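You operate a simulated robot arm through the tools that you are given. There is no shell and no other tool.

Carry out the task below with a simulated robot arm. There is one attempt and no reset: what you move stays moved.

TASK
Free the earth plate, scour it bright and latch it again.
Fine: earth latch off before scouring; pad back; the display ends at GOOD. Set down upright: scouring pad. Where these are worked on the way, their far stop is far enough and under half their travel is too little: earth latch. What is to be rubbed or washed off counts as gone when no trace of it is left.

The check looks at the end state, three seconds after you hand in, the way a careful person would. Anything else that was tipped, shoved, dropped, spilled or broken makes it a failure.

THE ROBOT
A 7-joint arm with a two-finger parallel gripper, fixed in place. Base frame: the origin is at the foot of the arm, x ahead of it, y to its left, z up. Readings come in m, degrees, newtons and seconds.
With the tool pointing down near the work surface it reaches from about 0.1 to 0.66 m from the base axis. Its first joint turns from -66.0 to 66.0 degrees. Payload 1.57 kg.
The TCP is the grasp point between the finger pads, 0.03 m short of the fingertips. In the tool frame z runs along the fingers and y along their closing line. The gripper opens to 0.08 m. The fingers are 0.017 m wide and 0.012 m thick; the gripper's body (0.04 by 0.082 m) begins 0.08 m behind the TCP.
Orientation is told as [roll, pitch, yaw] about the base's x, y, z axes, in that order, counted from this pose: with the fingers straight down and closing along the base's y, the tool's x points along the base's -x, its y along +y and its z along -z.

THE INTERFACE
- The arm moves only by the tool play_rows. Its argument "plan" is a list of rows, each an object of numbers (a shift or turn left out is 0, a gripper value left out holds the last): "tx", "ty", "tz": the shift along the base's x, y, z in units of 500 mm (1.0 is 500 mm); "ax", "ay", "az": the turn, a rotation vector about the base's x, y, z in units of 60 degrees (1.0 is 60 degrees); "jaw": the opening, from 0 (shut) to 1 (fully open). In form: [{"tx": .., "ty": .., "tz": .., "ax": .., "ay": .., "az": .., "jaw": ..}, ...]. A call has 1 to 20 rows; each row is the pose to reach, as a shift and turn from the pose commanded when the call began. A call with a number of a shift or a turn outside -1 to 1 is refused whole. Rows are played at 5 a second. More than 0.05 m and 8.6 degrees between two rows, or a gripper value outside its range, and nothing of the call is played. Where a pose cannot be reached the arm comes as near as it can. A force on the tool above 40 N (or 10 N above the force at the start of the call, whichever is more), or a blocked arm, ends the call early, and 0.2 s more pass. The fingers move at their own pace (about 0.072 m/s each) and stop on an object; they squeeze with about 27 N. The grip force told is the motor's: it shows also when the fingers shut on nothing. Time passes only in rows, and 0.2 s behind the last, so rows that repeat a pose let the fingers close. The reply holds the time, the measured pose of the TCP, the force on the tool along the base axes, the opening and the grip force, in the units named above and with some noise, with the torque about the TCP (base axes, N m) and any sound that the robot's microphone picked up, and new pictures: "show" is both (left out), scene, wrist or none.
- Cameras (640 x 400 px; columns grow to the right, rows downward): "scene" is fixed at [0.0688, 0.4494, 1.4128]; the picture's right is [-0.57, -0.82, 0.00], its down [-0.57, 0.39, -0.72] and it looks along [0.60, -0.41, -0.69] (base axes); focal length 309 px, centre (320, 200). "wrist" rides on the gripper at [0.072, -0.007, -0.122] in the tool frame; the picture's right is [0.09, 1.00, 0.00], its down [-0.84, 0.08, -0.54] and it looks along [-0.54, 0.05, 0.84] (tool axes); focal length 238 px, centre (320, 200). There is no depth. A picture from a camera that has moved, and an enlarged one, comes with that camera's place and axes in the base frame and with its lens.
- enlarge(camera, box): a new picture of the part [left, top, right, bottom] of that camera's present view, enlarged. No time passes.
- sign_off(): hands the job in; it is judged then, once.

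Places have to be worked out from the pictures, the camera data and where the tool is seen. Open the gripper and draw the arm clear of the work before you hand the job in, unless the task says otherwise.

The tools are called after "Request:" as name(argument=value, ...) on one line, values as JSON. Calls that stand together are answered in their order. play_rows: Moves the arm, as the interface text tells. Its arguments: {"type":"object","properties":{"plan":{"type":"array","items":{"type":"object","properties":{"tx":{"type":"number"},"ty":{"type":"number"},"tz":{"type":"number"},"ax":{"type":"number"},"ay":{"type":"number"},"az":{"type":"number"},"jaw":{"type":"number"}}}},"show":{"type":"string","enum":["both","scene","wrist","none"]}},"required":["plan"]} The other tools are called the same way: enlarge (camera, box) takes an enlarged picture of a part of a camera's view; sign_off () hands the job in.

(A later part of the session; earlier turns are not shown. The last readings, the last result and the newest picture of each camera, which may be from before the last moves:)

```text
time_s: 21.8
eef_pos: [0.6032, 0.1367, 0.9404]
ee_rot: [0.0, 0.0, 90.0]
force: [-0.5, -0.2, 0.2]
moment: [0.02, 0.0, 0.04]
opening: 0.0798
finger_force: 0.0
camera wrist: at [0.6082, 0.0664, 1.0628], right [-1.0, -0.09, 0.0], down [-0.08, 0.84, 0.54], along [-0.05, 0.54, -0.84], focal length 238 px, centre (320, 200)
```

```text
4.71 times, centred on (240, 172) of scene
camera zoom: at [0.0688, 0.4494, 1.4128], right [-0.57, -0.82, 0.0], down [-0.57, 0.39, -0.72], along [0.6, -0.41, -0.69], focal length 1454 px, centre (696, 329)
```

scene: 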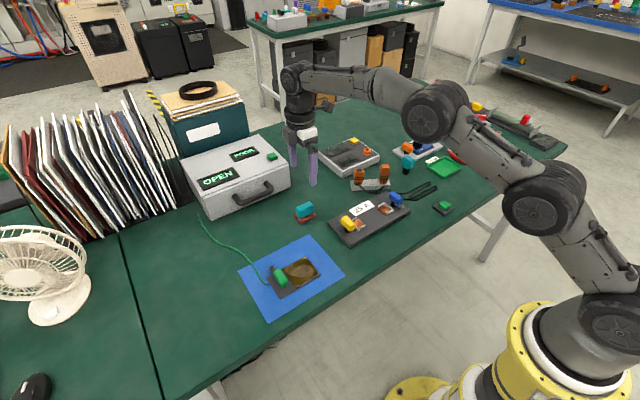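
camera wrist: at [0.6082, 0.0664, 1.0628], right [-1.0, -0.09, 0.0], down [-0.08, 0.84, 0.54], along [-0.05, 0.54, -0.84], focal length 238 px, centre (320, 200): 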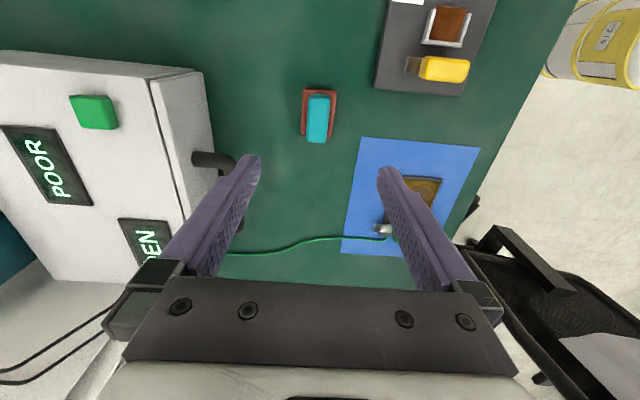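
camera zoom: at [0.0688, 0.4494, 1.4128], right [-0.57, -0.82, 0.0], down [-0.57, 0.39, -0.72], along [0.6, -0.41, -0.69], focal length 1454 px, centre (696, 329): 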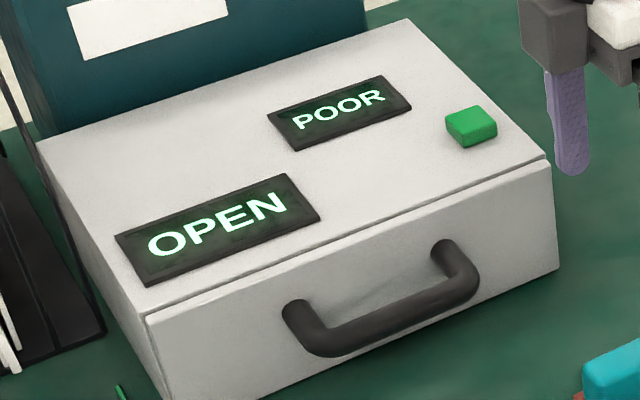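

The pad is centred at about (0.604, 0.1335), aligned with y: the base is about 38×54 mm and the teal block 24 mm wide, with its top near z 0.795. I descend with the fingers straddling the teal block and check before closing.

Request:
play_rows(plan=[{"tx": 0.002, "ty": -0.006, "tz": -0.07}, {"tx": 0.002, "ty": -0.006, "tz": -0.14}, {"tx": 0.002, "ty": -0.006, "tz": -0.2, "jaw": 0.8}, {"tx": 0.002, "ty": -0.006, "tz": -0.24, "jaw": 0.7}, {"tx": 0.002, "ty": -0.006, "tz": -0.268, "jaw": 0.7}, {"tx": 0.002, "ty": -0.006, "tz": -0.268, "jaw": 0.7}], show="none")

Request:
enlarge(camera="wrist", box=[220, 80, 420, 220])

Request:
enlarge(camera="scene", box=[270, 175, 340, 235])

```text
time_s: 23.2
eef_pos: [0.6026, 0.1319, 0.8067]
ee_rot: [0.0, 0.0, 90.0]
force: [-0.4, -0.5, -0.2]
moment: [-0.01, -0.01, -0.01]
opening: 0.056
finger_force: 0.0
```

```text
2.86 times, centred on (320, 150) of wrist
camera zoom: at [0.6088, 0.0616, 0.9281], right [-1.0, -0.09, 0.0], down [-0.08, 0.84, 0.54], along [-0.05, 0.54, -0.84], focal length 681 px, centre (320, 343)
```

zoom: 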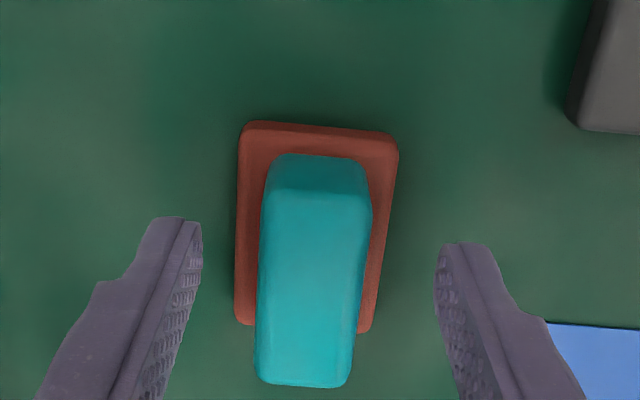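

```text
6.67 times, centred on (305, 205) of scene
camera zoom: at [0.0688, 0.4494, 1.4128], right [-0.57, -0.82, 0.0], down [-0.57, 0.39, -0.72], along [0.6, -0.41, -0.69], focal length 2060 px, centre (420, 167)
```

zoom: 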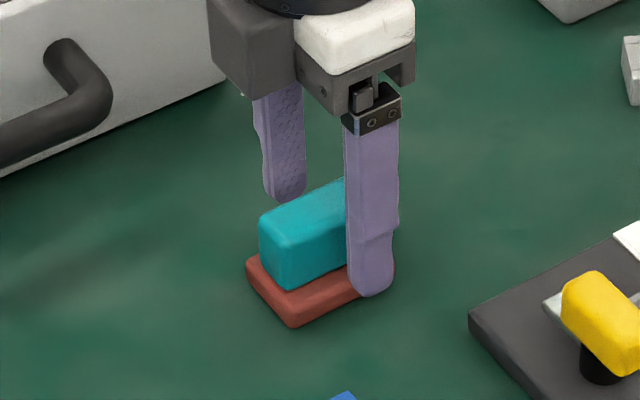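

Aligned well (the block centre is x≈0.6045, top z≈0.7945). I lower 4 mm, nudge +1 mm in x and y, and close on the teal block.

Request:
play_rows(plan=[{"tx": 0.002, "ty": 0.002, "tz": -0.008}, {"tx": 0.002, "ty": 0.002, "tz": -0.008}, {"tx": 0.002, "ty": 0.002, "tz": -0.008, "jaw": 0.3}, {"tx": 0.002, "ty": 0.002, "tz": -0.008, "jaw": 0.0}, {"tx": 0.002, "ty": 0.002, "tz": -0.008, "jaw": 0.0}, {"tx": 0.002, "ty": 0.002, "tz": -0.008, "jaw": 0.0}, {"tx": 0.002, "ty": 0.002, "tz": -0.008, "jaw": 0.0}])

Request:
enlarge(camera="wrist", box=[220, 80, 420, 220])

Request:
enlarge(camera="scene", box=[270, 175, 340, 235])

```text
time_s: 24.8
eef_pos: [0.6037, 0.1329, 0.8016]
ee_rot: [0.0, 0.1, 90.1]
force: [-0.5, 0.5, -0.1]
moment: [0.01, -0.01, -0.03]
opening: 0.0228
finger_force: 27.2
camera wrist: at [0.6096, 0.0632, 0.9244], right [-1.0, -0.09, 0.0], down [-0.08, 0.84, 0.54], along [-0.05, 0.54, -0.84], focal length 238 px, centre (320, 200)
```

scene: 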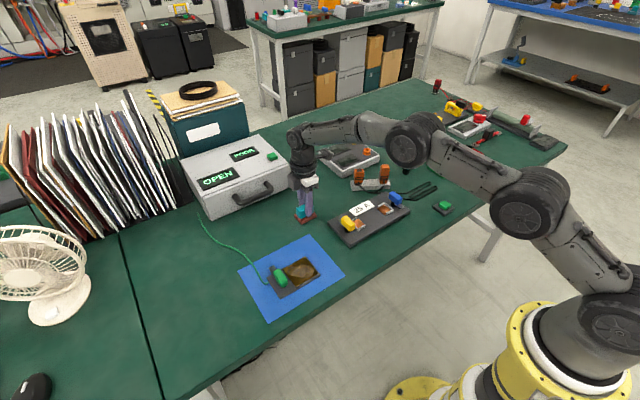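
wrist: 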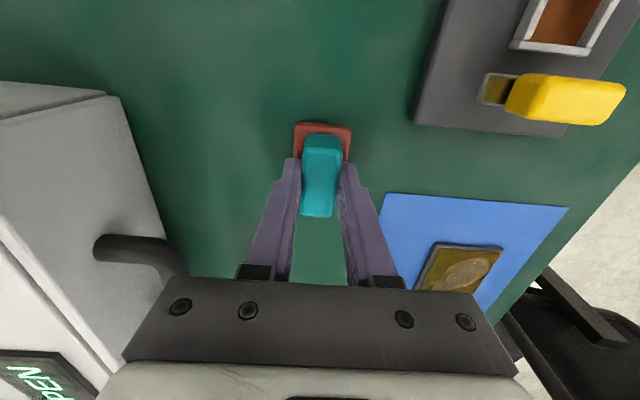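

```text
2.86 times, centred on (320, 150) of wrist
camera zoom: at [0.6096, 0.0632, 0.9244], right [-1.0, -0.09, 0.0], down [-0.08, 0.84, 0.54], along [-0.05, 0.54, -0.84], focal length 681 px, centre (320, 343)
```

zoom: 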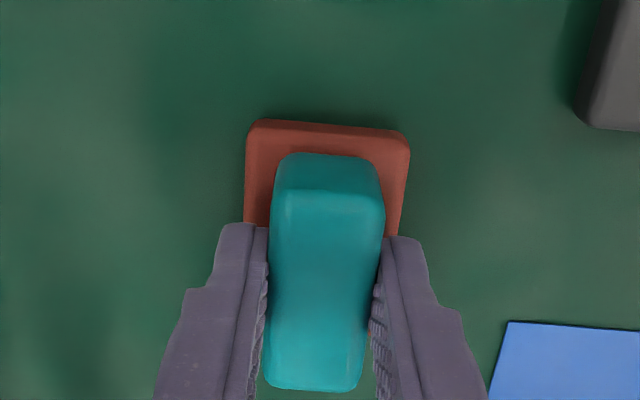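

```text
6.67 times, centred on (305, 205) of scene
camera zoom: at [0.0688, 0.4494, 1.4128], right [-0.57, -0.82, 0.0], down [-0.57, 0.39, -0.72], along [0.6, -0.41, -0.69], focal length 2060 px, centre (420, 167)
```

zoom: 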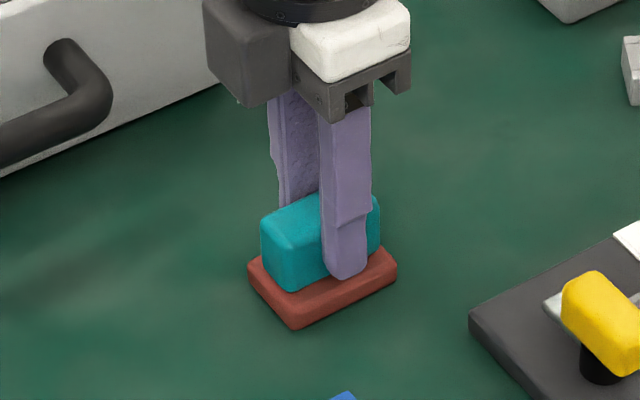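

The pad is held (opening 22.8 mm, about 27 N). Its home TCP pose is (0.604, 0.133, 0.802). I lift it 80 mm and carry it above the plate centre, about (0.4495, 0.2475).

Request:
play_rows(plan=[{"tz": 0.04}, {"tz": 0.1}, {"tz": 0.16}, {"tx": -0.05, "ty": 0.038, "tz": 0.16}, {"tx": -0.1, "ty": 0.076, "tz": 0.16}, {"tx": -0.15, "ty": 0.112, "tz": 0.16}, {"tx": -0.2, "ty": 0.15, "tz": 0.16}, {"tx": -0.25, "ty": 0.19, "tz": 0.16}, {"tx": -0.309, "ty": 0.228, "tz": 0.16}, {"tx": -0.309, "ty": 0.228, "tz": 0.16}])

Request:
enlarge(camera="scene", box=[240, 230, 340, 303])

Request:
enlarge(camera="wrist", box=[220, 80, 420, 220])

```text
time_s: 27.0
eef_pos: [0.4476, 0.25, 0.8798]
ee_rot: [-0.1, 0.0, 90.1]
force: [-1.4, 0.1, -0.3]
moment: [0.02, 0.02, 0.0]
opening: 0.0229
finger_force: 27.1
camera wrist: at [0.4544, 0.1798, 1.0028], right [-1.0, -0.09, 0.0], down [-0.08, 0.84, 0.54], along [-0.05, 0.54, -0.84], focal length 238 px, centre (320, 200)
```

scene: 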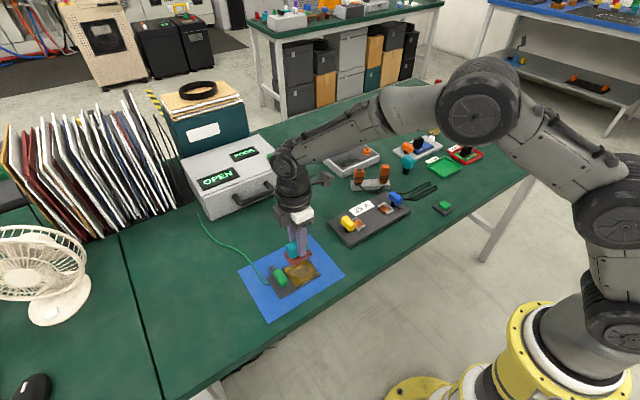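
wrist: 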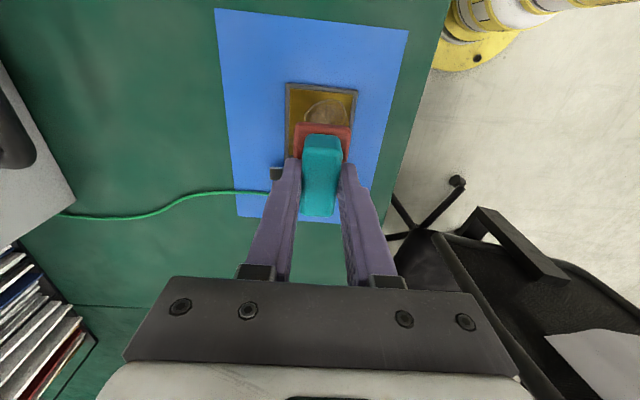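

```text
5.48 times, centred on (290, 266) of scene
camera zoom: at [0.0688, 0.4494, 1.4128], right [-0.57, -0.82, 0.0], down [-0.57, 0.39, -0.72], along [0.6, -0.41, -0.69], focal length 1693 px, centre (484, -164)
```

zoom: 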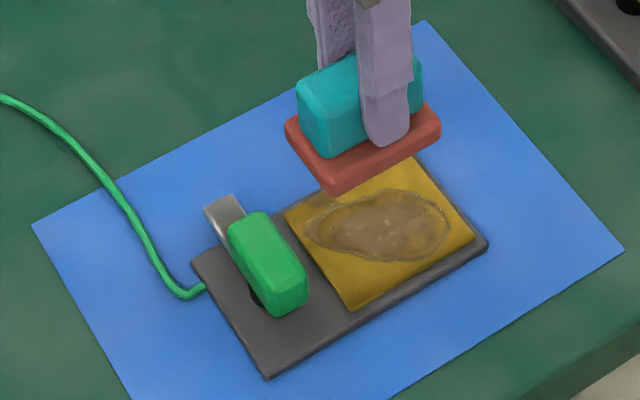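

```text
2.86 times, centred on (320, 150) of wrist
camera zoom: at [0.4544, 0.1798, 1.0028], right [-1.0, -0.09, 0.0], down [-0.08, 0.84, 0.54], along [-0.05, 0.54, -0.84], focal length 681 px, centre (320, 343)
```

zoom: 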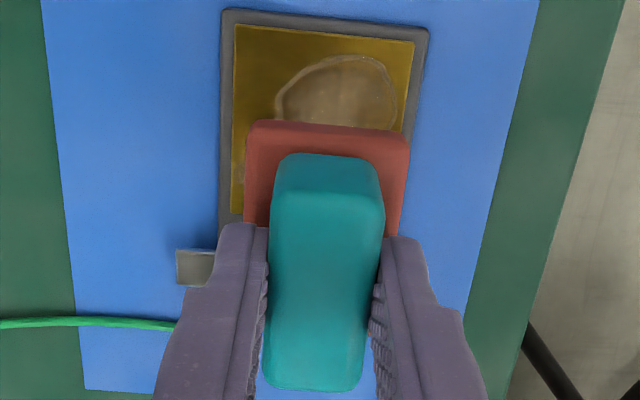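

The pad hangs over the plate, clear of the opened latch handle. I descend to just above the plate, where I expect contact at TCP z≈0.812.

Request:
play_rows(plan=[{"ty": -0.006, "tz": -0.05}, {"ty": -0.006, "tz": -0.1}, {"ty": -0.006, "tz": -0.12}, {"ty": -0.006, "tz": -0.126}, {"ty": -0.006, "tz": -0.126}], show="none")

Request:
play_rows(plan=[{"tz": -0.002}, {"tz": -0.004}, {"tz": -0.006}, {"tz": -0.006}], show="none")

Request:
enlarge(camera="scene", box=[240, 230, 340, 303])

```text
time_s: 28.2
eef_pos: [0.4486, 0.2459, 0.8173]
ee_rot: [0.0, 0.0, 90.1]
force: [-0.8, 0.4, -1.0]
moment: [0.0, -0.03, -0.02]
opening: 0.0229
finger_force: 27.0
```

```text
time_s: 29.2
eef_pos: [0.4485, 0.2449, 0.8165]
ee_rot: [0.0, 0.0, 90.0]
force: [0.5, 0.4, -1.3]
moment: [0.0, -0.02, -0.02]
opening: 0.0231
finger_force: 27.3
```

```text
5.48 times, centred on (290, 266) of scene
camera zoom: at [0.0688, 0.4494, 1.4128], right [-0.57, -0.82, 0.0], down [-0.57, 0.39, -0.72], along [0.6, -0.41, -0.69], focal length 1693 px, centre (484, -164)
```

zoom: 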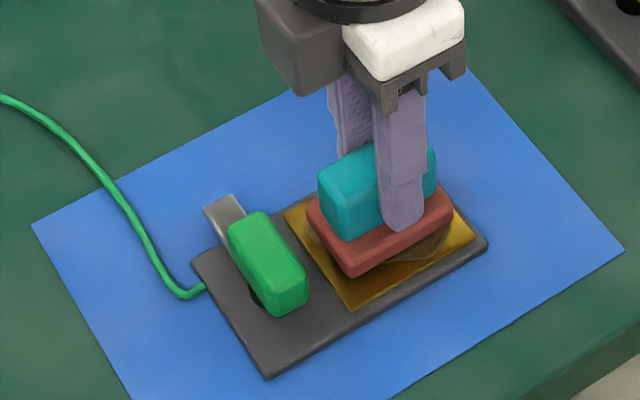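

No contact yet at z≈0.815. I go on down in 0.5–1 mm steps.

Request:
play_rows(plan=[{"tz": -0.002}, {"tz": -0.004}, {"tz": -0.006}, {"tz": -0.006}], show="none")

Request:
enlarge(camera="scene", box=[240, 230, 340, 303])

```text
time_s: 30.2
eef_pos: [0.4495, 0.2448, 0.8132]
ee_rot: [0.1, 0.1, 90.1]
force: [-0.1, 0.0, -0.6]
moment: [-0.01, -0.03, 0.03]
opening: 0.0231
finger_force: 26.6
```

```text
5.48 times, centred on (290, 266) of scene
camera zoom: at [0.0688, 0.4494, 1.4128], right [-0.57, -0.82, 0.0], down [-0.57, 0.39, -0.72], along [0.6, -0.41, -0.69], focal length 1693 px, centre (484, -164)
```

zoom: 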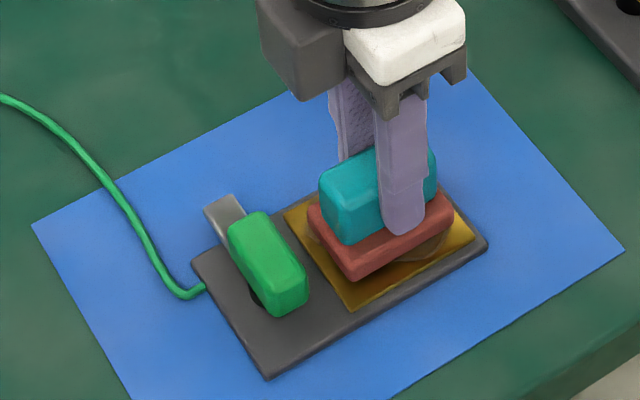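

Still no contact at z≈0.812; another 3 mm in small steps.

Request:
play_rows(plan=[{"tz": -0.002}, {"tz": -0.004}, {"tz": -0.004}], show="none")

Request:
play_rows(plan=[{"tz": -0.002}, {"tz": -0.002}], show="none")

```text
time_s: 31.0
eef_pos: [0.449, 0.2449, 0.8111]
ee_rot: [0.0, 0.0, 90.1]
force: [0.5, 0.2, -1.3]
moment: [-0.02, 0.01, 0.01]
opening: 0.023
finger_force: 27.0
```

```text
time_s: 31.6
eef_pos: [0.4489, 0.2457, 0.8114]
ee_rot: [-0.1, 0.0, 90.1]
force: [-1.5, -2.3, 5.8]
moment: [-0.08, 0.11, -0.05]
opening: 0.0229
finger_force: 27.2
```

Contact: Fz about +6 N at z≈0.810. I press a quarter-millimetre more and make gentle back-and-forth strokes in x, staying over the plate.

Request:
play_rows(plan=[{"tz": -0.0005}, {"tx": 0.016, "tz": -0.0005}, {"tx": 0.032, "tz": -0.0005}, {"tx": 0.016, "tz": -0.0005}, {"tx": 0.0, "tz": -0.0005}, {"tx": -0.016, "tz": -0.0005}, {"tx": -0.032, "tz": -0.0005}, {"tx": -0.016, "tz": -0.0005}, {"tx": 0.0, "tz": -0.0005}])

Request:
enlarge(camera="scene", box=[240, 230, 340, 303])

Request:
enlarge(camera="wrist", box=[220, 80, 420, 220])

```text
time_s: 33.6
eef_pos: [0.447, 0.2461, 0.8113]
ee_rot: [0.0, 0.0, 90.1]
force: [-5.4, 1.1, 11.8]
moment: [0.09, 0.19, 0.02]
opening: 0.0231
finger_force: 27.1
camera wrist: at [0.454, 0.1749, 0.9332], right [-1.0, -0.09, 0.0], down [-0.08, 0.84, 0.54], along [-0.05, 0.54, -0.84], focal length 238 px, centre (320, 200)
```

scene: 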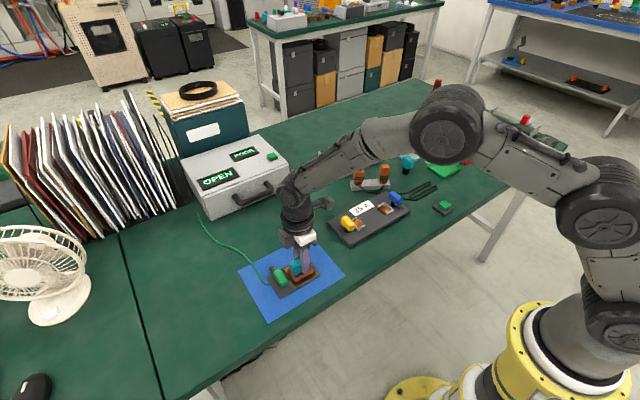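
wrist: 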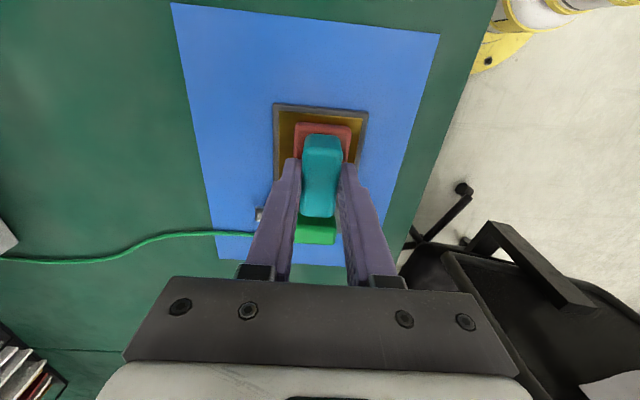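

```text
5.48 times, centred on (290, 266) of scene
camera zoom: at [0.0685, 0.4494, 1.4129], right [-0.57, -0.82, 0.0], down [-0.57, 0.39, -0.72], along [0.6, -0.41, -0.69], focal length 1693 px, centre (484, -164)
```

zoom: 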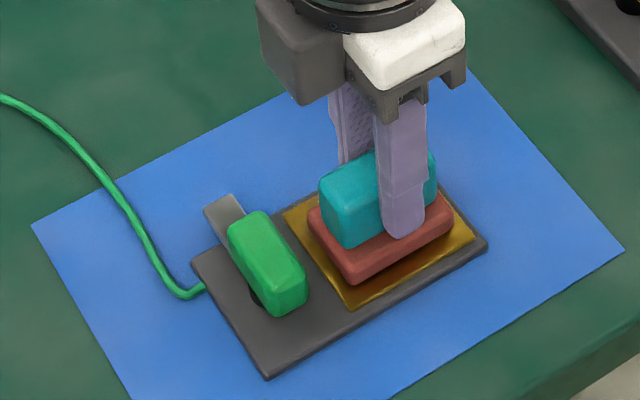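

```text
2.86 times, centred on (320, 150) of wrist
camera zoom: at [0.454, 0.1749, 0.9332], right [-1.0, -0.09, 0.0], down [-0.08, 0.84, 0.54], along [-0.05, 0.54, -0.84], focal length 681 px, centre (320, 343)
```

zoom: 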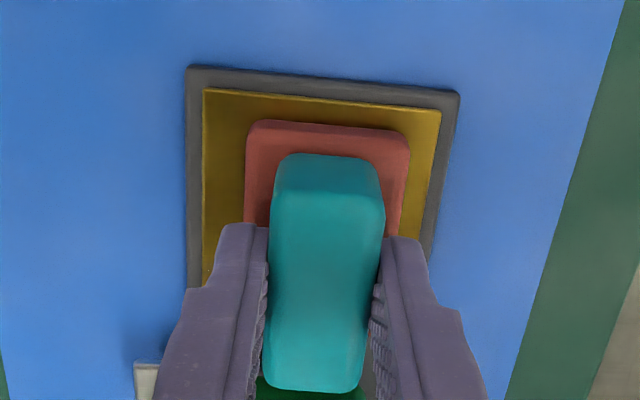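

Rubbing works at about 12 N and the stain is fading without the board shifting. I now cover the plate with strokes at a y-offset toward the latch side (+10 mm), then toward -y (-8 mm).

Request:
play_rows(plan=[{"ty": 0.01}, {"ty": 0.02}, {"tx": 0.017, "ty": 0.02}, {"tx": 0.034, "ty": 0.02}, {"tx": 0.017, "ty": 0.02}, {"tx": 0.0, "ty": 0.02}, {"tx": -0.017, "ty": 0.02}, {"tx": -0.034, "ty": 0.02}, {"tx": -0.034, "ty": 0.01}, {"tx": -0.017, "ty": 0.01}, {"tx": 0.0, "ty": 0.01}, {"tx": 0.017, "ty": 0.01}, {"tx": 0.034, "ty": 0.01}, {"tx": 0.034, "ty": 0.0}, {"tx": 0.017, "ty": 0.0}, {"tx": 0.0, "ty": 0.0}, {"tx": -0.017, "ty": 0.0}, {"tx": -0.034, "ty": 0.0}, {"tx": -0.017, "ty": 0.0}, {"tx": 0.0, "ty": 0.0}], show="none")

Request:
play_rows(plan=[{"ty": -0.008}, {"ty": -0.018}, {"tx": 0.017, "ty": -0.018}, {"tx": 0.034, "ty": -0.018}, {"tx": 0.017, "ty": -0.018}, {"tx": 0.0, "ty": -0.018}, {"tx": -0.017, "ty": -0.018}, {"tx": -0.034, "ty": -0.018}, {"tx": -0.034, "ty": -0.008}, {"tx": -0.017, "ty": -0.008}, {"tx": 0.0, "ty": -0.008}, {"tx": 0.017, "ty": -0.008}, {"tx": 0.034, "ty": -0.008}, {"tx": 0.034, "ty": 0.0}, {"tx": 0.034, "ty": 0.01}, {"tx": 0.034, "ty": 0.0}, {"tx": 0.017, "ty": 0.0}, {"tx": 0.0, "ty": 0.0}], show="none")

```text
time_s: 37.8
eef_pos: [0.4483, 0.2451, 0.8117]
ee_rot: [0.1, 0.0, 90.1]
force: [-10.2, 0.4, 22.7]
moment: [0.09, 0.37, -0.02]
opening: 0.023
finger_force: 27.0
```

```text
time_s: 41.6
eef_pos: [0.449, 0.2451, 0.8099]
ee_rot: [0.0, 0.0, 90.1]
force: [2.7, -0.3, 5.5]
moment: [0.07, -0.15, -0.05]
opening: 0.0231
finger_force: 26.8
```

Strokes completed with forces between 5 and 23 N. I lift the pad and move it aside toward -y/+x to inspect the plate.

Request:
play_rows(plan=[{"tz": 0.04}, {"tz": 0.1}, {"ty": -0.08, "tz": 0.16}, {"tx": 0.05, "ty": -0.16, "tz": 0.16}, {"tx": 0.05, "ty": -0.16, "tz": 0.16}])

Request:
enlarge(camera="scene", box=[260, 245, 340, 303])

Request:
enlarge(camera="scene", box=[180, 130, 300, 215])

```text
time_s: 42.8
eef_pos: [0.4729, 0.1661, 0.8908]
ee_rot: [0.0, 0.0, 90.1]
force: [0.2, 0.4, 0.3]
moment: [0.01, -0.03, -0.01]
opening: 0.0232
finger_force: 27.5
camera wrist: at [0.4789, 0.0947, 1.0126], right [-1.0, -0.09, 0.0], down [-0.08, 0.84, 0.54], along [-0.05, 0.54, -0.84], focal length 238 px, centre (320, 200)
```

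scene: 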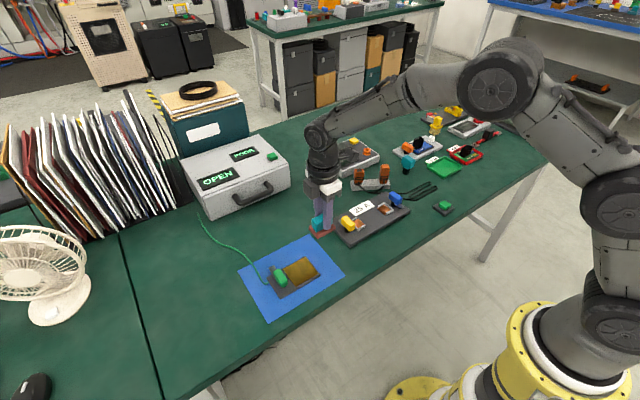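
wrist: 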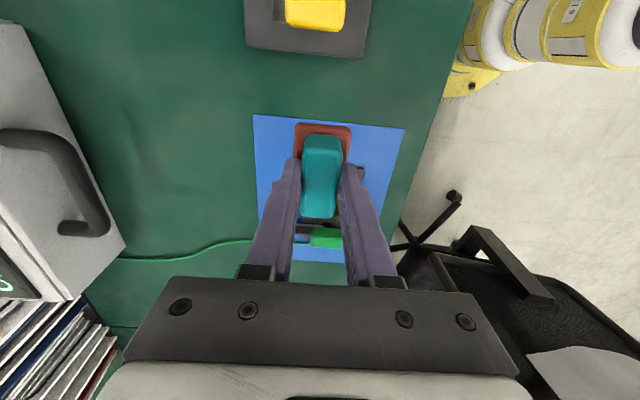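

```text
6.90 times, centred on (300, 274) of scene
camera zoom: at [0.0689, 0.4494, 1.4128], right [-0.57, -0.82, 0.0], down [-0.57, 0.39, -0.72], along [0.6, -0.41, -0.69], focal length 2131 px, centre (458, -310)
```

zoom: 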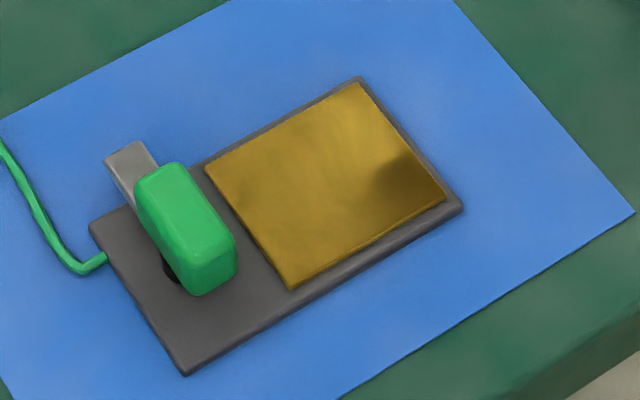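

```text
4.71 times, centred on (240, 172) of scene
camera zoom: at [0.0689, 0.4494, 1.4128], right [-0.57, -0.82, 0.0], down [-0.57, 0.39, -0.72], along [0.6, -0.41, -0.69], focal length 1454 px, centre (696, 329)
```

zoom: 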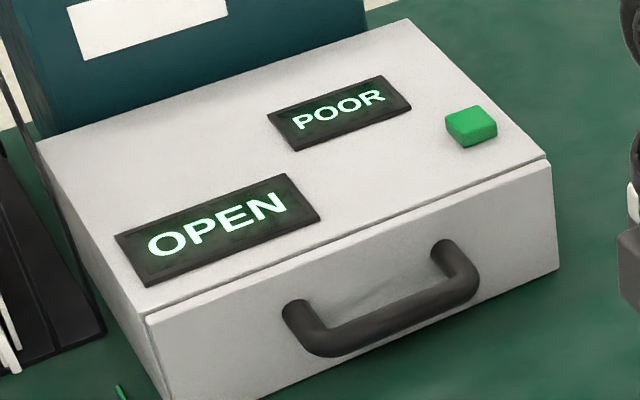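

The stain is gone, but there's a darker patch near the -y/-x corner that may be the pad's shadow. I move further away to check before returning the pad.

Request:
play_rows(plan=[{"tx": 0.08, "ty": -0.02}, {"tx": 0.16, "ty": -0.04}, {"tx": 0.23, "ty": -0.06}, {"tx": 0.262, "ty": -0.065}, {"tx": 0.262, "ty": -0.065}], show="wrist")

Request:
enlarge(camera="scene", box=[260, 245, 340, 303])

```text
time_s: 44.0
eef_pos: [0.602, 0.1326, 0.8898]
ee_rot: [0.0, 0.0, 90.1]
force: [0.6, 0.2, 0.0]
moment: [0.03, 0.03, -0.02]
opening: 0.0231
finger_force: 27.0
camera wrist: at [0.6094, 0.0623, 1.0128], right [-1.0, -0.09, 0.0], down [-0.08, 0.84, 0.54], along [-0.05, 0.54, -0.84], focal length 238 px, centre (320, 200)
```

wrist: 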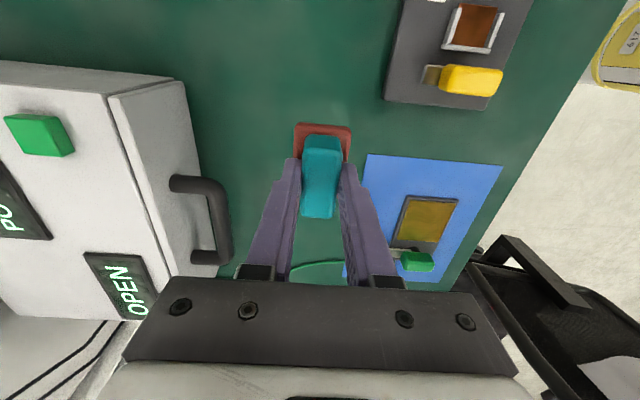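

```text
6.90 times, centred on (300, 274) of scene
camera zoom: at [0.0689, 0.4494, 1.4128], right [-0.57, -0.82, 0.0], down [-0.57, 0.39, -0.72], along [0.6, -0.41, -0.69], focal length 2131 px, centre (458, -310)
```

zoom: 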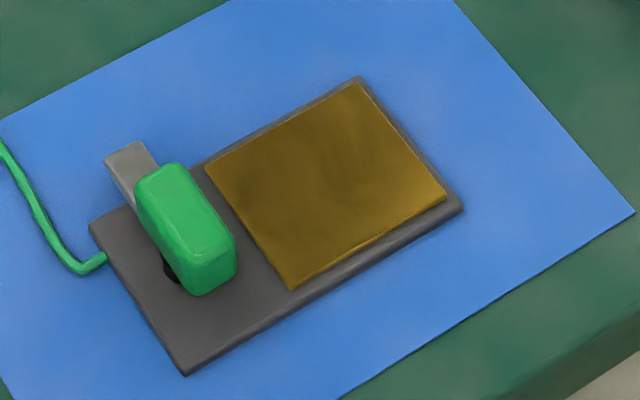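

The dark patch was just a reflection; the plate now looks uniform. I double-check in the wrist view.

Request:
enlarge(camera="wrist", box=[380, 180, 480, 280])

Request:
enlarge(camera="scene", box=[280, 253, 325, 290])

```text
4.00 times, centred on (430, 230) of wrist
camera zoom: at [0.6094, 0.0623, 1.0128], right [-1.0, -0.09, 0.0], down [-0.08, 0.84, 0.54], along [-0.05, 0.54, -0.84], focal length 953 px, centre (-120, 80)
```

zoom: 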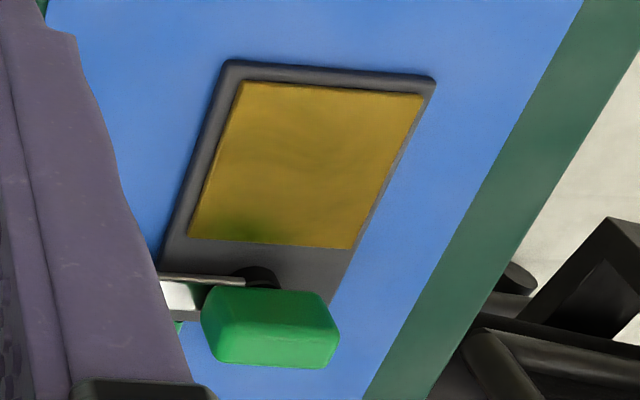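

```text
10.81 times, centred on (302, 272) of scene
camera zoom: at [0.0689, 0.4494, 1.4128], right [-0.57, -0.82, 0.0], down [-0.57, 0.39, -0.72], along [0.6, -0.41, -0.69], focal length 3341 px, centre (509, -573)
```

zoom: 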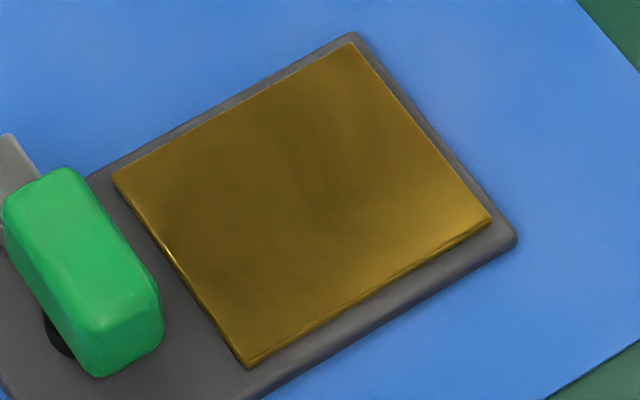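

The plate is clean and reflective. I'm 1.5 mm off the pad's original spot by my tally, so I correct that and lower the pad onto it, slowing down near the table.

Request:
play_rows(plan=[{"tx": -0.003, "ty": 0.003, "tz": -0.06}, {"tx": -0.003, "ty": 0.003, "tz": -0.12}, {"tx": -0.003, "ty": 0.003, "tz": -0.155}, {"tx": -0.003, "ty": 0.003, "tz": -0.17}, {"tx": -0.003, "ty": 0.003, "tz": -0.1735}, {"tx": -0.003, "ty": 0.003, "tz": -0.1735}], show="none")

Request:
enlarge(camera="scene", box=[270, 175, 340, 235])

```text
time_s: 45.4
eef_pos: [0.6028, 0.1341, 0.8045]
ee_rot: [0.1, 0.0, 90.2]
force: [0.4, 0.8, -1.2]
moment: [0.01, -0.03, 0.0]
opening: 0.0231
finger_force: 27.0
```

```text
6.67 times, centred on (305, 205) of scene
camera zoom: at [0.0688, 0.4494, 1.4128], right [-0.57, -0.82, 0.0], down [-0.57, 0.39, -0.72], along [0.6, -0.41, -0.69], focal length 2060 px, centre (420, 167)
```

zoom: 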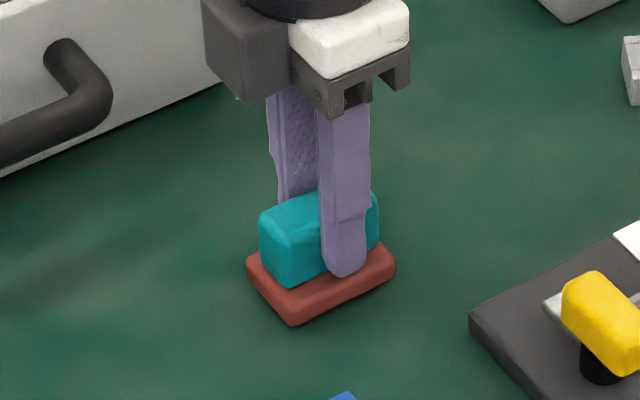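

The pad is about 1–2 mm above the table, matching its original picture position. I lower it in half-millimetre steps until it touches.

Request:
play_rows(plan=[{"tz": -0.001}, {"tz": -0.002}, {"tz": -0.003}, {"tz": -0.003}], show="none")

```text
time_s: 46.4
eef_pos: [0.6036, 0.1344, 0.8021]
ee_rot: [-0.1, 0.0, 90.1]
force: [-0.7, 0.0, -0.7]
moment: [-0.03, 0.0, -0.01]
opening: 0.0225
finger_force: 26.8
```

Request:
play_rows(plan=[{"tz": -0.001}, {"tz": -0.001}], show="none")

```text
time_s: 47.0
eef_pos: [0.6036, 0.1342, 0.8018]
ee_rot: [0.0, 0.0, 90.1]
force: [0.6, 0.8, -1.2]
moment: [0.04, -0.01, 0.02]
opening: 0.023
finger_force: 26.8
```

No contact force yet at z≈0.801; I take another half-millimetre at a time.

Request:
play_rows(plan=[{"tz": -0.001}, {"tz": -0.001}], show="none")

Request:
play_rows(plan=[{"tz": -0.001}, {"tz": -0.001}], show="none")

```text
time_s: 47.6
eef_pos: [0.6029, 0.1337, 0.8017]
ee_rot: [0.0, 0.0, 90.1]
force: [0.2, -0.6, -0.1]
moment: [0.01, -0.01, 0.01]
opening: 0.0228
finger_force: 26.9
```

```text
time_s: 48.2
eef_pos: [0.6031, 0.1349, 0.8013]
ee_rot: [-0.1, 0.0, 90.1]
force: [-1.2, -2.3, 5.5]
moment: [-0.09, 0.06, 0.04]
opening: 0.0229
finger_force: 27.1
```

The pad has touched down (Fz ≈ +5.5 N). I open the fingers moderately and lift straight up, then look.

Request:
play_rows(plan=[{"tz": 0.0005}, {"tz": 0.0005, "jaw": 0.5}, {"tz": 0.0005, "jaw": 0.7}, {"tz": 0.0005, "jaw": 0.7}, {"tz": 0.04, "jaw": 0.7}, {"tz": 0.1, "jaw": 0.7}, {"tz": 0.19, "jaw": 1.0}, {"tz": 0.28, "jaw": 1.0}, {"tz": 0.28, "jaw": 1.0}])

Request:
enlarge(camera="scene", box=[270, 185, 340, 235])

Request:
enlarge(camera="wrist", box=[270, 70, 370, 160])

```text
time_s: 50.2
eef_pos: [0.6037, 0.1345, 0.943]
ee_rot: [0.0, 0.0, 90.0]
force: [0.2, 0.2, 0.2]
moment: [-0.01, 0.01, -0.02]
opening: 0.0801
finger_force: 0.2
camera wrist: at [0.6099, 0.064, 1.0645], right [-1.0, -0.09, 0.0], down [-0.08, 0.84, 0.54], along [-0.05, 0.54, -0.84], focal length 238 px, centre (320, 200)
```

scene: 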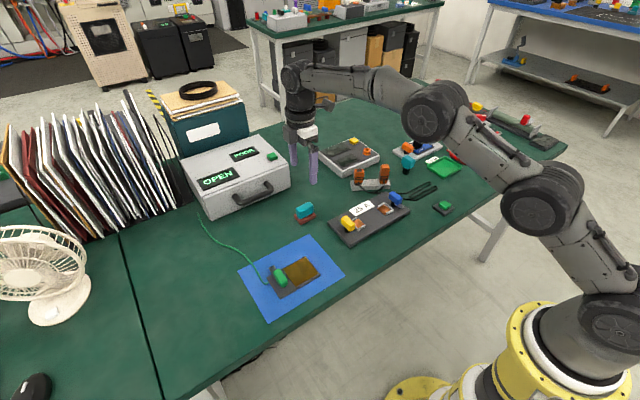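
wrist: 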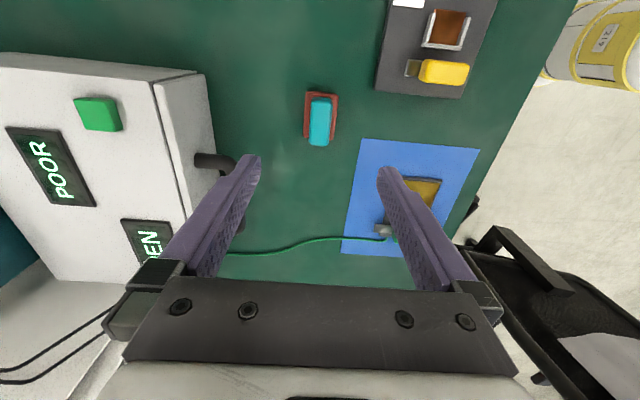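

```text
8.00 times, centred on (305, 210) of scene
camera zoom: at [0.0688, 0.4494, 1.4128], right [-0.57, -0.82, 0.0], down [-0.57, 0.39, -0.72], along [0.6, -0.41, -0.69], focal length 2472 px, centre (440, 120)
```

zoom: 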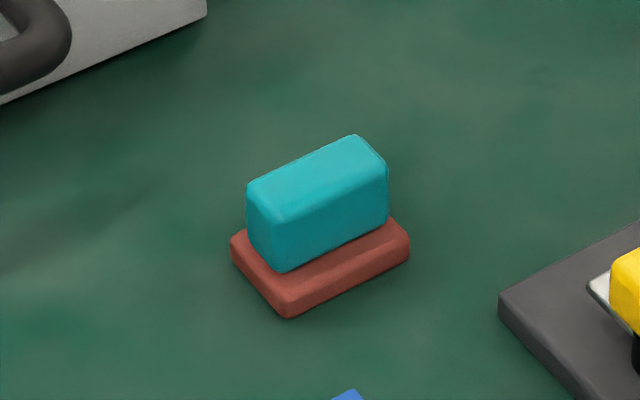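

```text
4.44 times, centred on (320, 115) of wrist
camera zoom: at [0.6099, 0.064, 1.0645], right [-1.0, -0.09, 0.0], down [-0.08, 0.84, 0.54], along [-0.05, 0.54, -0.84], focal length 1059 px, centre (320, 578)
```

zoom: 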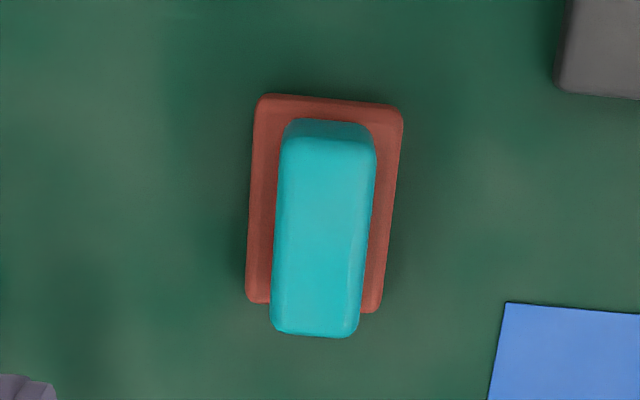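

The pad stands upright within about 1.5 mm of where it was. Now I go back above the latch handle, turning to yaw ≈181° so the fingers close across it as it lies now.

Request:
play_rows(plan=[{"tx": -0.038, "ty": 0.042, "az": 0.125}, {"tx": -0.076, "ty": 0.084, "az": 0.25}, {"tx": -0.114, "ty": 0.126, "az": 0.375}, {"tx": -0.152, "ty": 0.168, "az": 0.5}, {"tx": -0.19, "ty": 0.21, "az": 0.625}, {"tx": -0.228, "ty": 0.252, "az": 0.75}, {"tx": -0.266, "ty": 0.294, "az": 0.875}, {"tx": -0.306, "ty": 0.335, "az": 1.0}], show="none")

Request:
play_rows(plan=[{"az": 0.125}, {"az": 0.25}, {"az": 0.375}, {"az": 0.517}, {"az": 0.517, "tz": -0.08, "jaw": 0.7}, {"az": 0.517, "tz": -0.16, "jaw": 0.7}, {"az": 0.517, "tz": -0.22, "jaw": 0.7}, {"az": 0.517, "tz": -0.22, "jaw": 0.7}])

Request:
enlarge(camera="wrist", box=[220, 80, 420, 220])

Request:
enlarge(camera="scene", box=[240, 230, 340, 303])

```text
time_s: 52.0
eef_pos: [0.4505, 0.3035, 0.9388]
ee_rot: [0.1, 0.0, 150.2]
force: [0.0, 0.3, -0.2]
moment: [0.0, 0.0, 0.0]
opening: 0.0798
finger_force: 0.1
```

```text
time_s: 53.8
eef_pos: [0.4473, 0.3028, 0.8297]
ee_rot: [-0.1, 0.1, -178.7]
force: [-0.7, -1.3, -0.6]
moment: [-0.03, -0.03, 0.05]
opening: 0.0561
finger_force: 0.1
camera wrist: at [0.5186, 0.3125, 0.9526], right [0.11, -0.99, 0.0], down [-0.84, -0.09, 0.54], along [-0.54, -0.06, -0.84], focal length 238 px, centre (320, 200)
```

scene: 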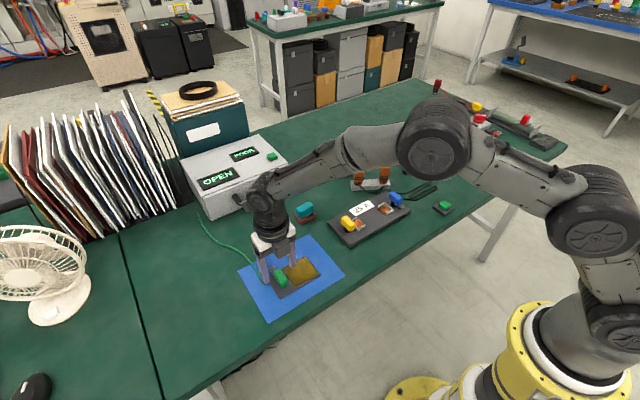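
wrist: 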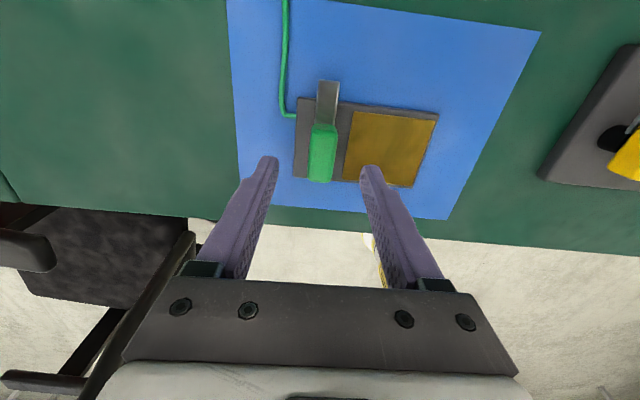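

```text
2.86 times, centred on (320, 150) of wrist
camera zoom: at [0.5186, 0.3125, 0.9526], right [0.11, -0.99, 0.0], down [-0.84, -0.09, 0.54], along [-0.54, -0.06, -0.84], focal length 681 px, centre (320, 343)
```

zoom: 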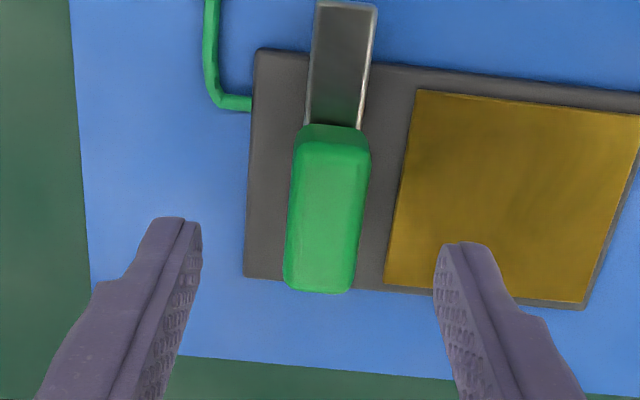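

```text
5.48 times, centred on (290, 266) of scene
camera zoom: at [0.0688, 0.4494, 1.4128], right [-0.57, -0.82, 0.0], down [-0.57, 0.39, -0.72], along [0.6, -0.41, -0.69], focal length 1693 px, centre (484, -164)
```

zoom: 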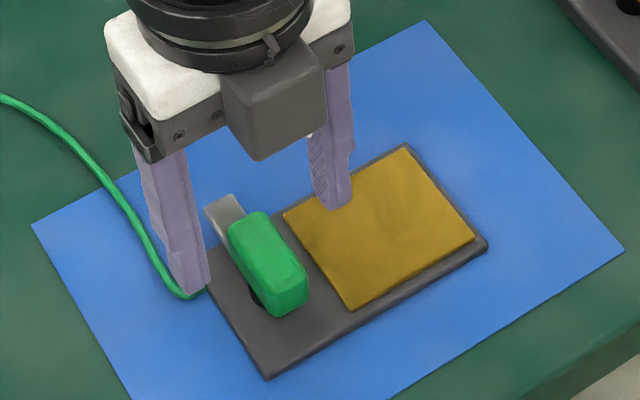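

Fingers straddle the handle (centre y≈0.3026, TCP y≈0.3028). I narrow the jaw to about 36 mm and lower to TCP z≈0.801 in small steps, then close on the handle.

Request:
play_rows(plan=[{"tx": 0.002, "jaw": 0.45}, {"tx": 0.002, "tz": -0.02, "jaw": 0.45}, {"tx": 0.002, "tz": -0.036, "jaw": 0.45}, {"tx": 0.002, "tz": -0.048, "jaw": 0.45}, {"tx": 0.002, "tz": -0.053, "jaw": 0.45}, {"tx": 0.002, "tz": -0.057, "jaw": 0.45}, {"tx": 0.002, "tz": -0.057, "jaw": 0.45}], show="none")

Request:
enlarge(camera="wrist", box=[220, 80, 420, 220])

Request:
enlarge(camera="scene", box=[240, 230, 340, 303])

```text
time_s: 55.4
eef_pos: [0.4499, 0.3019, 0.8019]
ee_rot: [0.0, 0.0, -178.9]
force: [-0.3, -0.5, 0.0]
moment: [-0.01, 0.0, 0.0]
opening: 0.036
finger_force: 0.0
```

```text
2.86 times, centred on (320, 150) of wrist
camera zoom: at [0.5211, 0.3117, 0.9244], right [0.11, -0.99, 0.0], down [-0.83, -0.09, 0.54], along [-0.54, -0.06, -0.84], focal length 681 px, centre (320, 343)
```

zoom: 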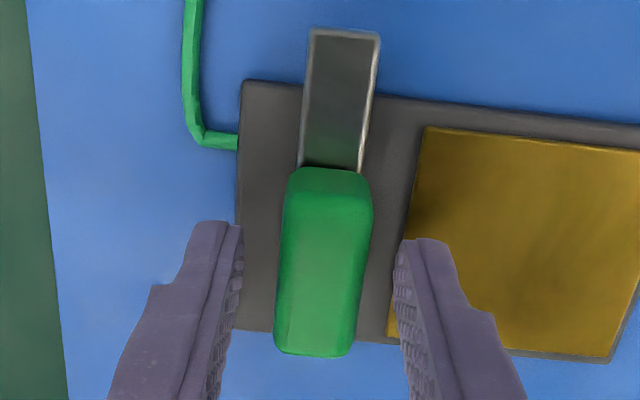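

```text
5.48 times, centred on (290, 266) of scene
camera zoom: at [0.0688, 0.4494, 1.4128], right [-0.57, -0.82, 0.0], down [-0.57, 0.39, -0.72], along [0.6, -0.41, -0.69], focal length 1693 px, centre (484, -164)
```

zoom: 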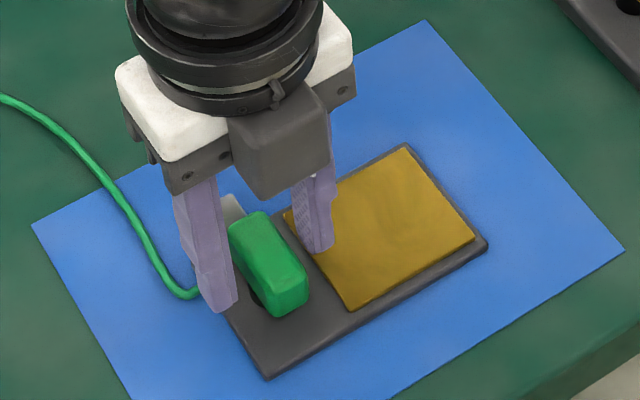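

No contact, and the handle sits squarely between the fingers. I lower 1 mm more and close.

Request:
play_rows(plan=[{"tz": -0.003}, {"tz": -0.003, "jaw": 0.2}, {"tz": -0.003, "jaw": 0.0}, {"tz": -0.003, "jaw": 0.0}, {"tz": -0.003, "jaw": 0.0}], show="none")

Request:
play_rows(plan=[{"az": -0.06}, {"az": -0.12}, {"az": -0.18}], show="none")

```text
time_s: 56.6
eef_pos: [0.4504, 0.3026, 0.8009]
ee_rot: [0.0, 0.1, -178.9]
force: [0.1, -4.5, 2.2]
moment: [-0.07, 0.16, -0.37]
opening: 0.02
finger_force: 33.6
```

```text
time_s: 57.4
eef_pos: [0.4509, 0.3021, 0.7999]
ee_rot: [0.0, 0.0, 170.3]
force: [1.0, -9.7, 3.2]
moment: [0.05, -0.18, -0.03]
opening: 0.0199
finger_force: 33.7
```

The lever follows clockwise freely. I keep turning toward the latched position, easing slightly in -y.

Request:
play_rows(plan=[{"ty": -0.001, "az": -0.1}, {"ty": -0.001, "az": -0.2}, {"ty": -0.001, "az": -0.3}, {"ty": -0.001, "az": -0.4}], show="none")

Request:
play_rows(plan=[{"az": -0.1}, {"az": -0.2}, {"az": -0.3}, {"az": -0.4}], show="none")

Request:
play_rows(plan=[{"az": -0.1}, {"az": -0.2}, {"az": -0.3}, {"az": -0.36}])

Request:
enlarge(camera="wrist", box=[220, 80, 420, 220])

```text
time_s: 58.4
eef_pos: [0.4512, 0.3021, 0.8008]
ee_rot: [0.0, 0.0, 146.1]
force: [-7.7, -6.7, 10.6]
moment: [-0.26, -0.05, 0.0]
opening: 0.02
finger_force: 34.0
```

```text
time_s: 59.4
eef_pos: [0.4513, 0.3015, 0.7996]
ee_rot: [0.0, -0.1, 122.3]
force: [-13.0, -3.3, 14.7]
moment: [-0.33, 0.02, 0.01]
opening: 0.0198
finger_force: 33.1
```

```text
time_s: 60.4
eef_pos: [0.4504, 0.3019, 0.8011]
ee_rot: [-0.1, 0.0, 100.5]
force: [-8.2, -1.3, 13.4]
moment: [0.08, 0.46, 0.02]
opening: 0.0202
finger_force: 33.8
camera wrist: at [0.4689, 0.2334, 0.923], right [-0.96, -0.27, 0.0], down [-0.23, 0.81, 0.54], along [-0.15, 0.52, -0.84], focal length 238 px, centre (320, 200)
```

scene: 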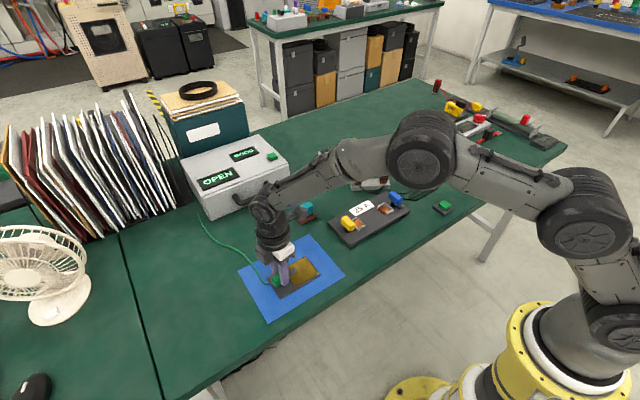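
wrist: 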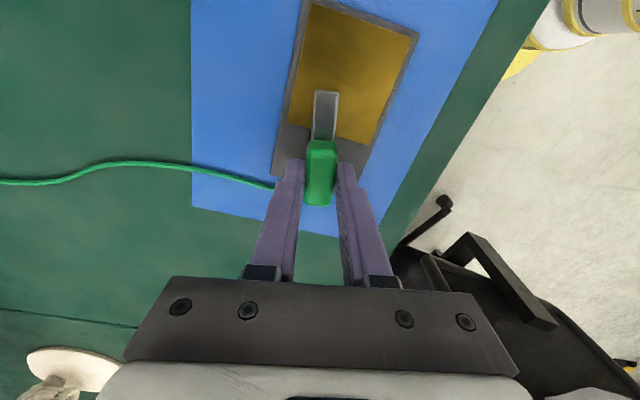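

```text
2.86 times, centred on (320, 150) of wrist
camera zoom: at [0.4689, 0.2334, 0.923], right [-0.96, -0.27, 0.0], down [-0.23, 0.81, 0.54], along [-0.15, 0.52, -0.84], focal length 681 px, centre (320, 343)
```

zoom: 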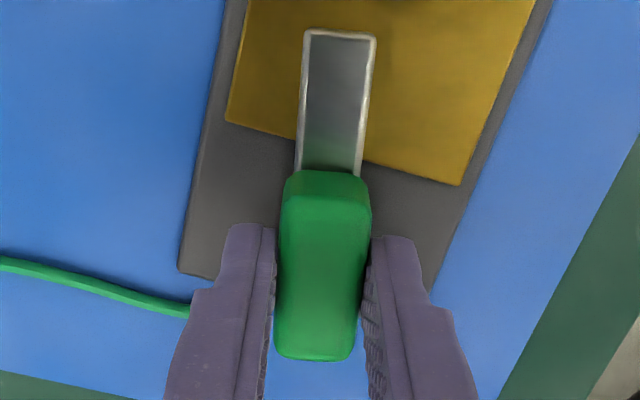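

The second display seems to have changed. I turn the last ~12° to the closed stop, watching the torque.

Request:
play_rows(plan=[{"tx": -0.001, "az": -0.07}, {"tx": -0.001, "az": -0.14}, {"tx": -0.001, "az": -0.18}, {"tx": -0.001, "az": -0.18}], show="none")

Request:
play_rows(plan=[{"az": -0.025}, {"az": -0.05}, {"az": -0.05}], show="none")

Request:
enlarge(camera="wrist", box=[220, 80, 420, 220])

Request:
enlarge(camera="scene", box=[180, 130, 300, 215])

```text
time_s: 61.4
eef_pos: [0.4501, 0.3019, 0.8007]
ee_rot: [0.0, -0.1, 90.0]
force: [-3.5, 0.4, 5.7]
moment: [0.58, -0.01, -0.03]
opening: 0.02
finger_force: 33.8
```

```text
time_s: 62.2
eef_pos: [0.4507, 0.3017, 0.8008]
ee_rot: [-0.1, 0.1, 87.0]
force: [-7.3, -0.9, 9.0]
moment: [-0.16, 0.06, 0.73]
opening: 0.0197
finger_force: 33.6
```

```text
2.86 times, centred on (320, 150) of wrist
camera zoom: at [0.4522, 0.231, 0.9231], right [-1.0, -0.04, 0.0], down [-0.03, 0.84, 0.54], along [-0.02, 0.54, -0.84], focal length 681 px, centre (320, 343)
```

zoom: 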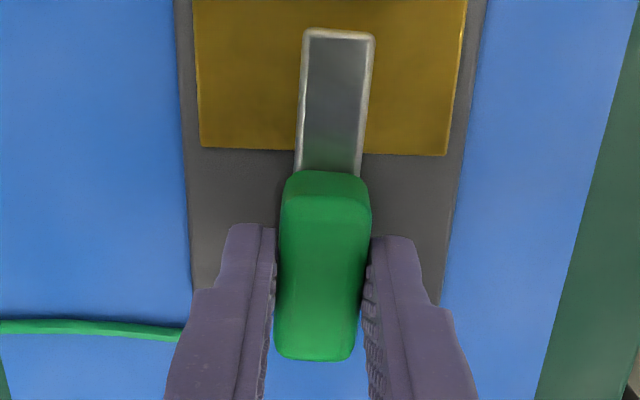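

```text
4.71 times, centred on (240, 172) of scene
camera zoom: at [0.0685, 0.4493, 1.4129], right [-0.57, -0.82, 0.0], down [-0.57, 0.39, -0.72], along [0.6, -0.41, -0.69], focal length 1454 px, centre (696, 329)
```

zoom: 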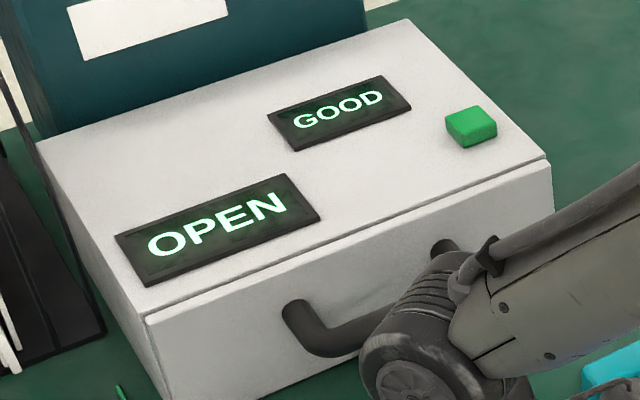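

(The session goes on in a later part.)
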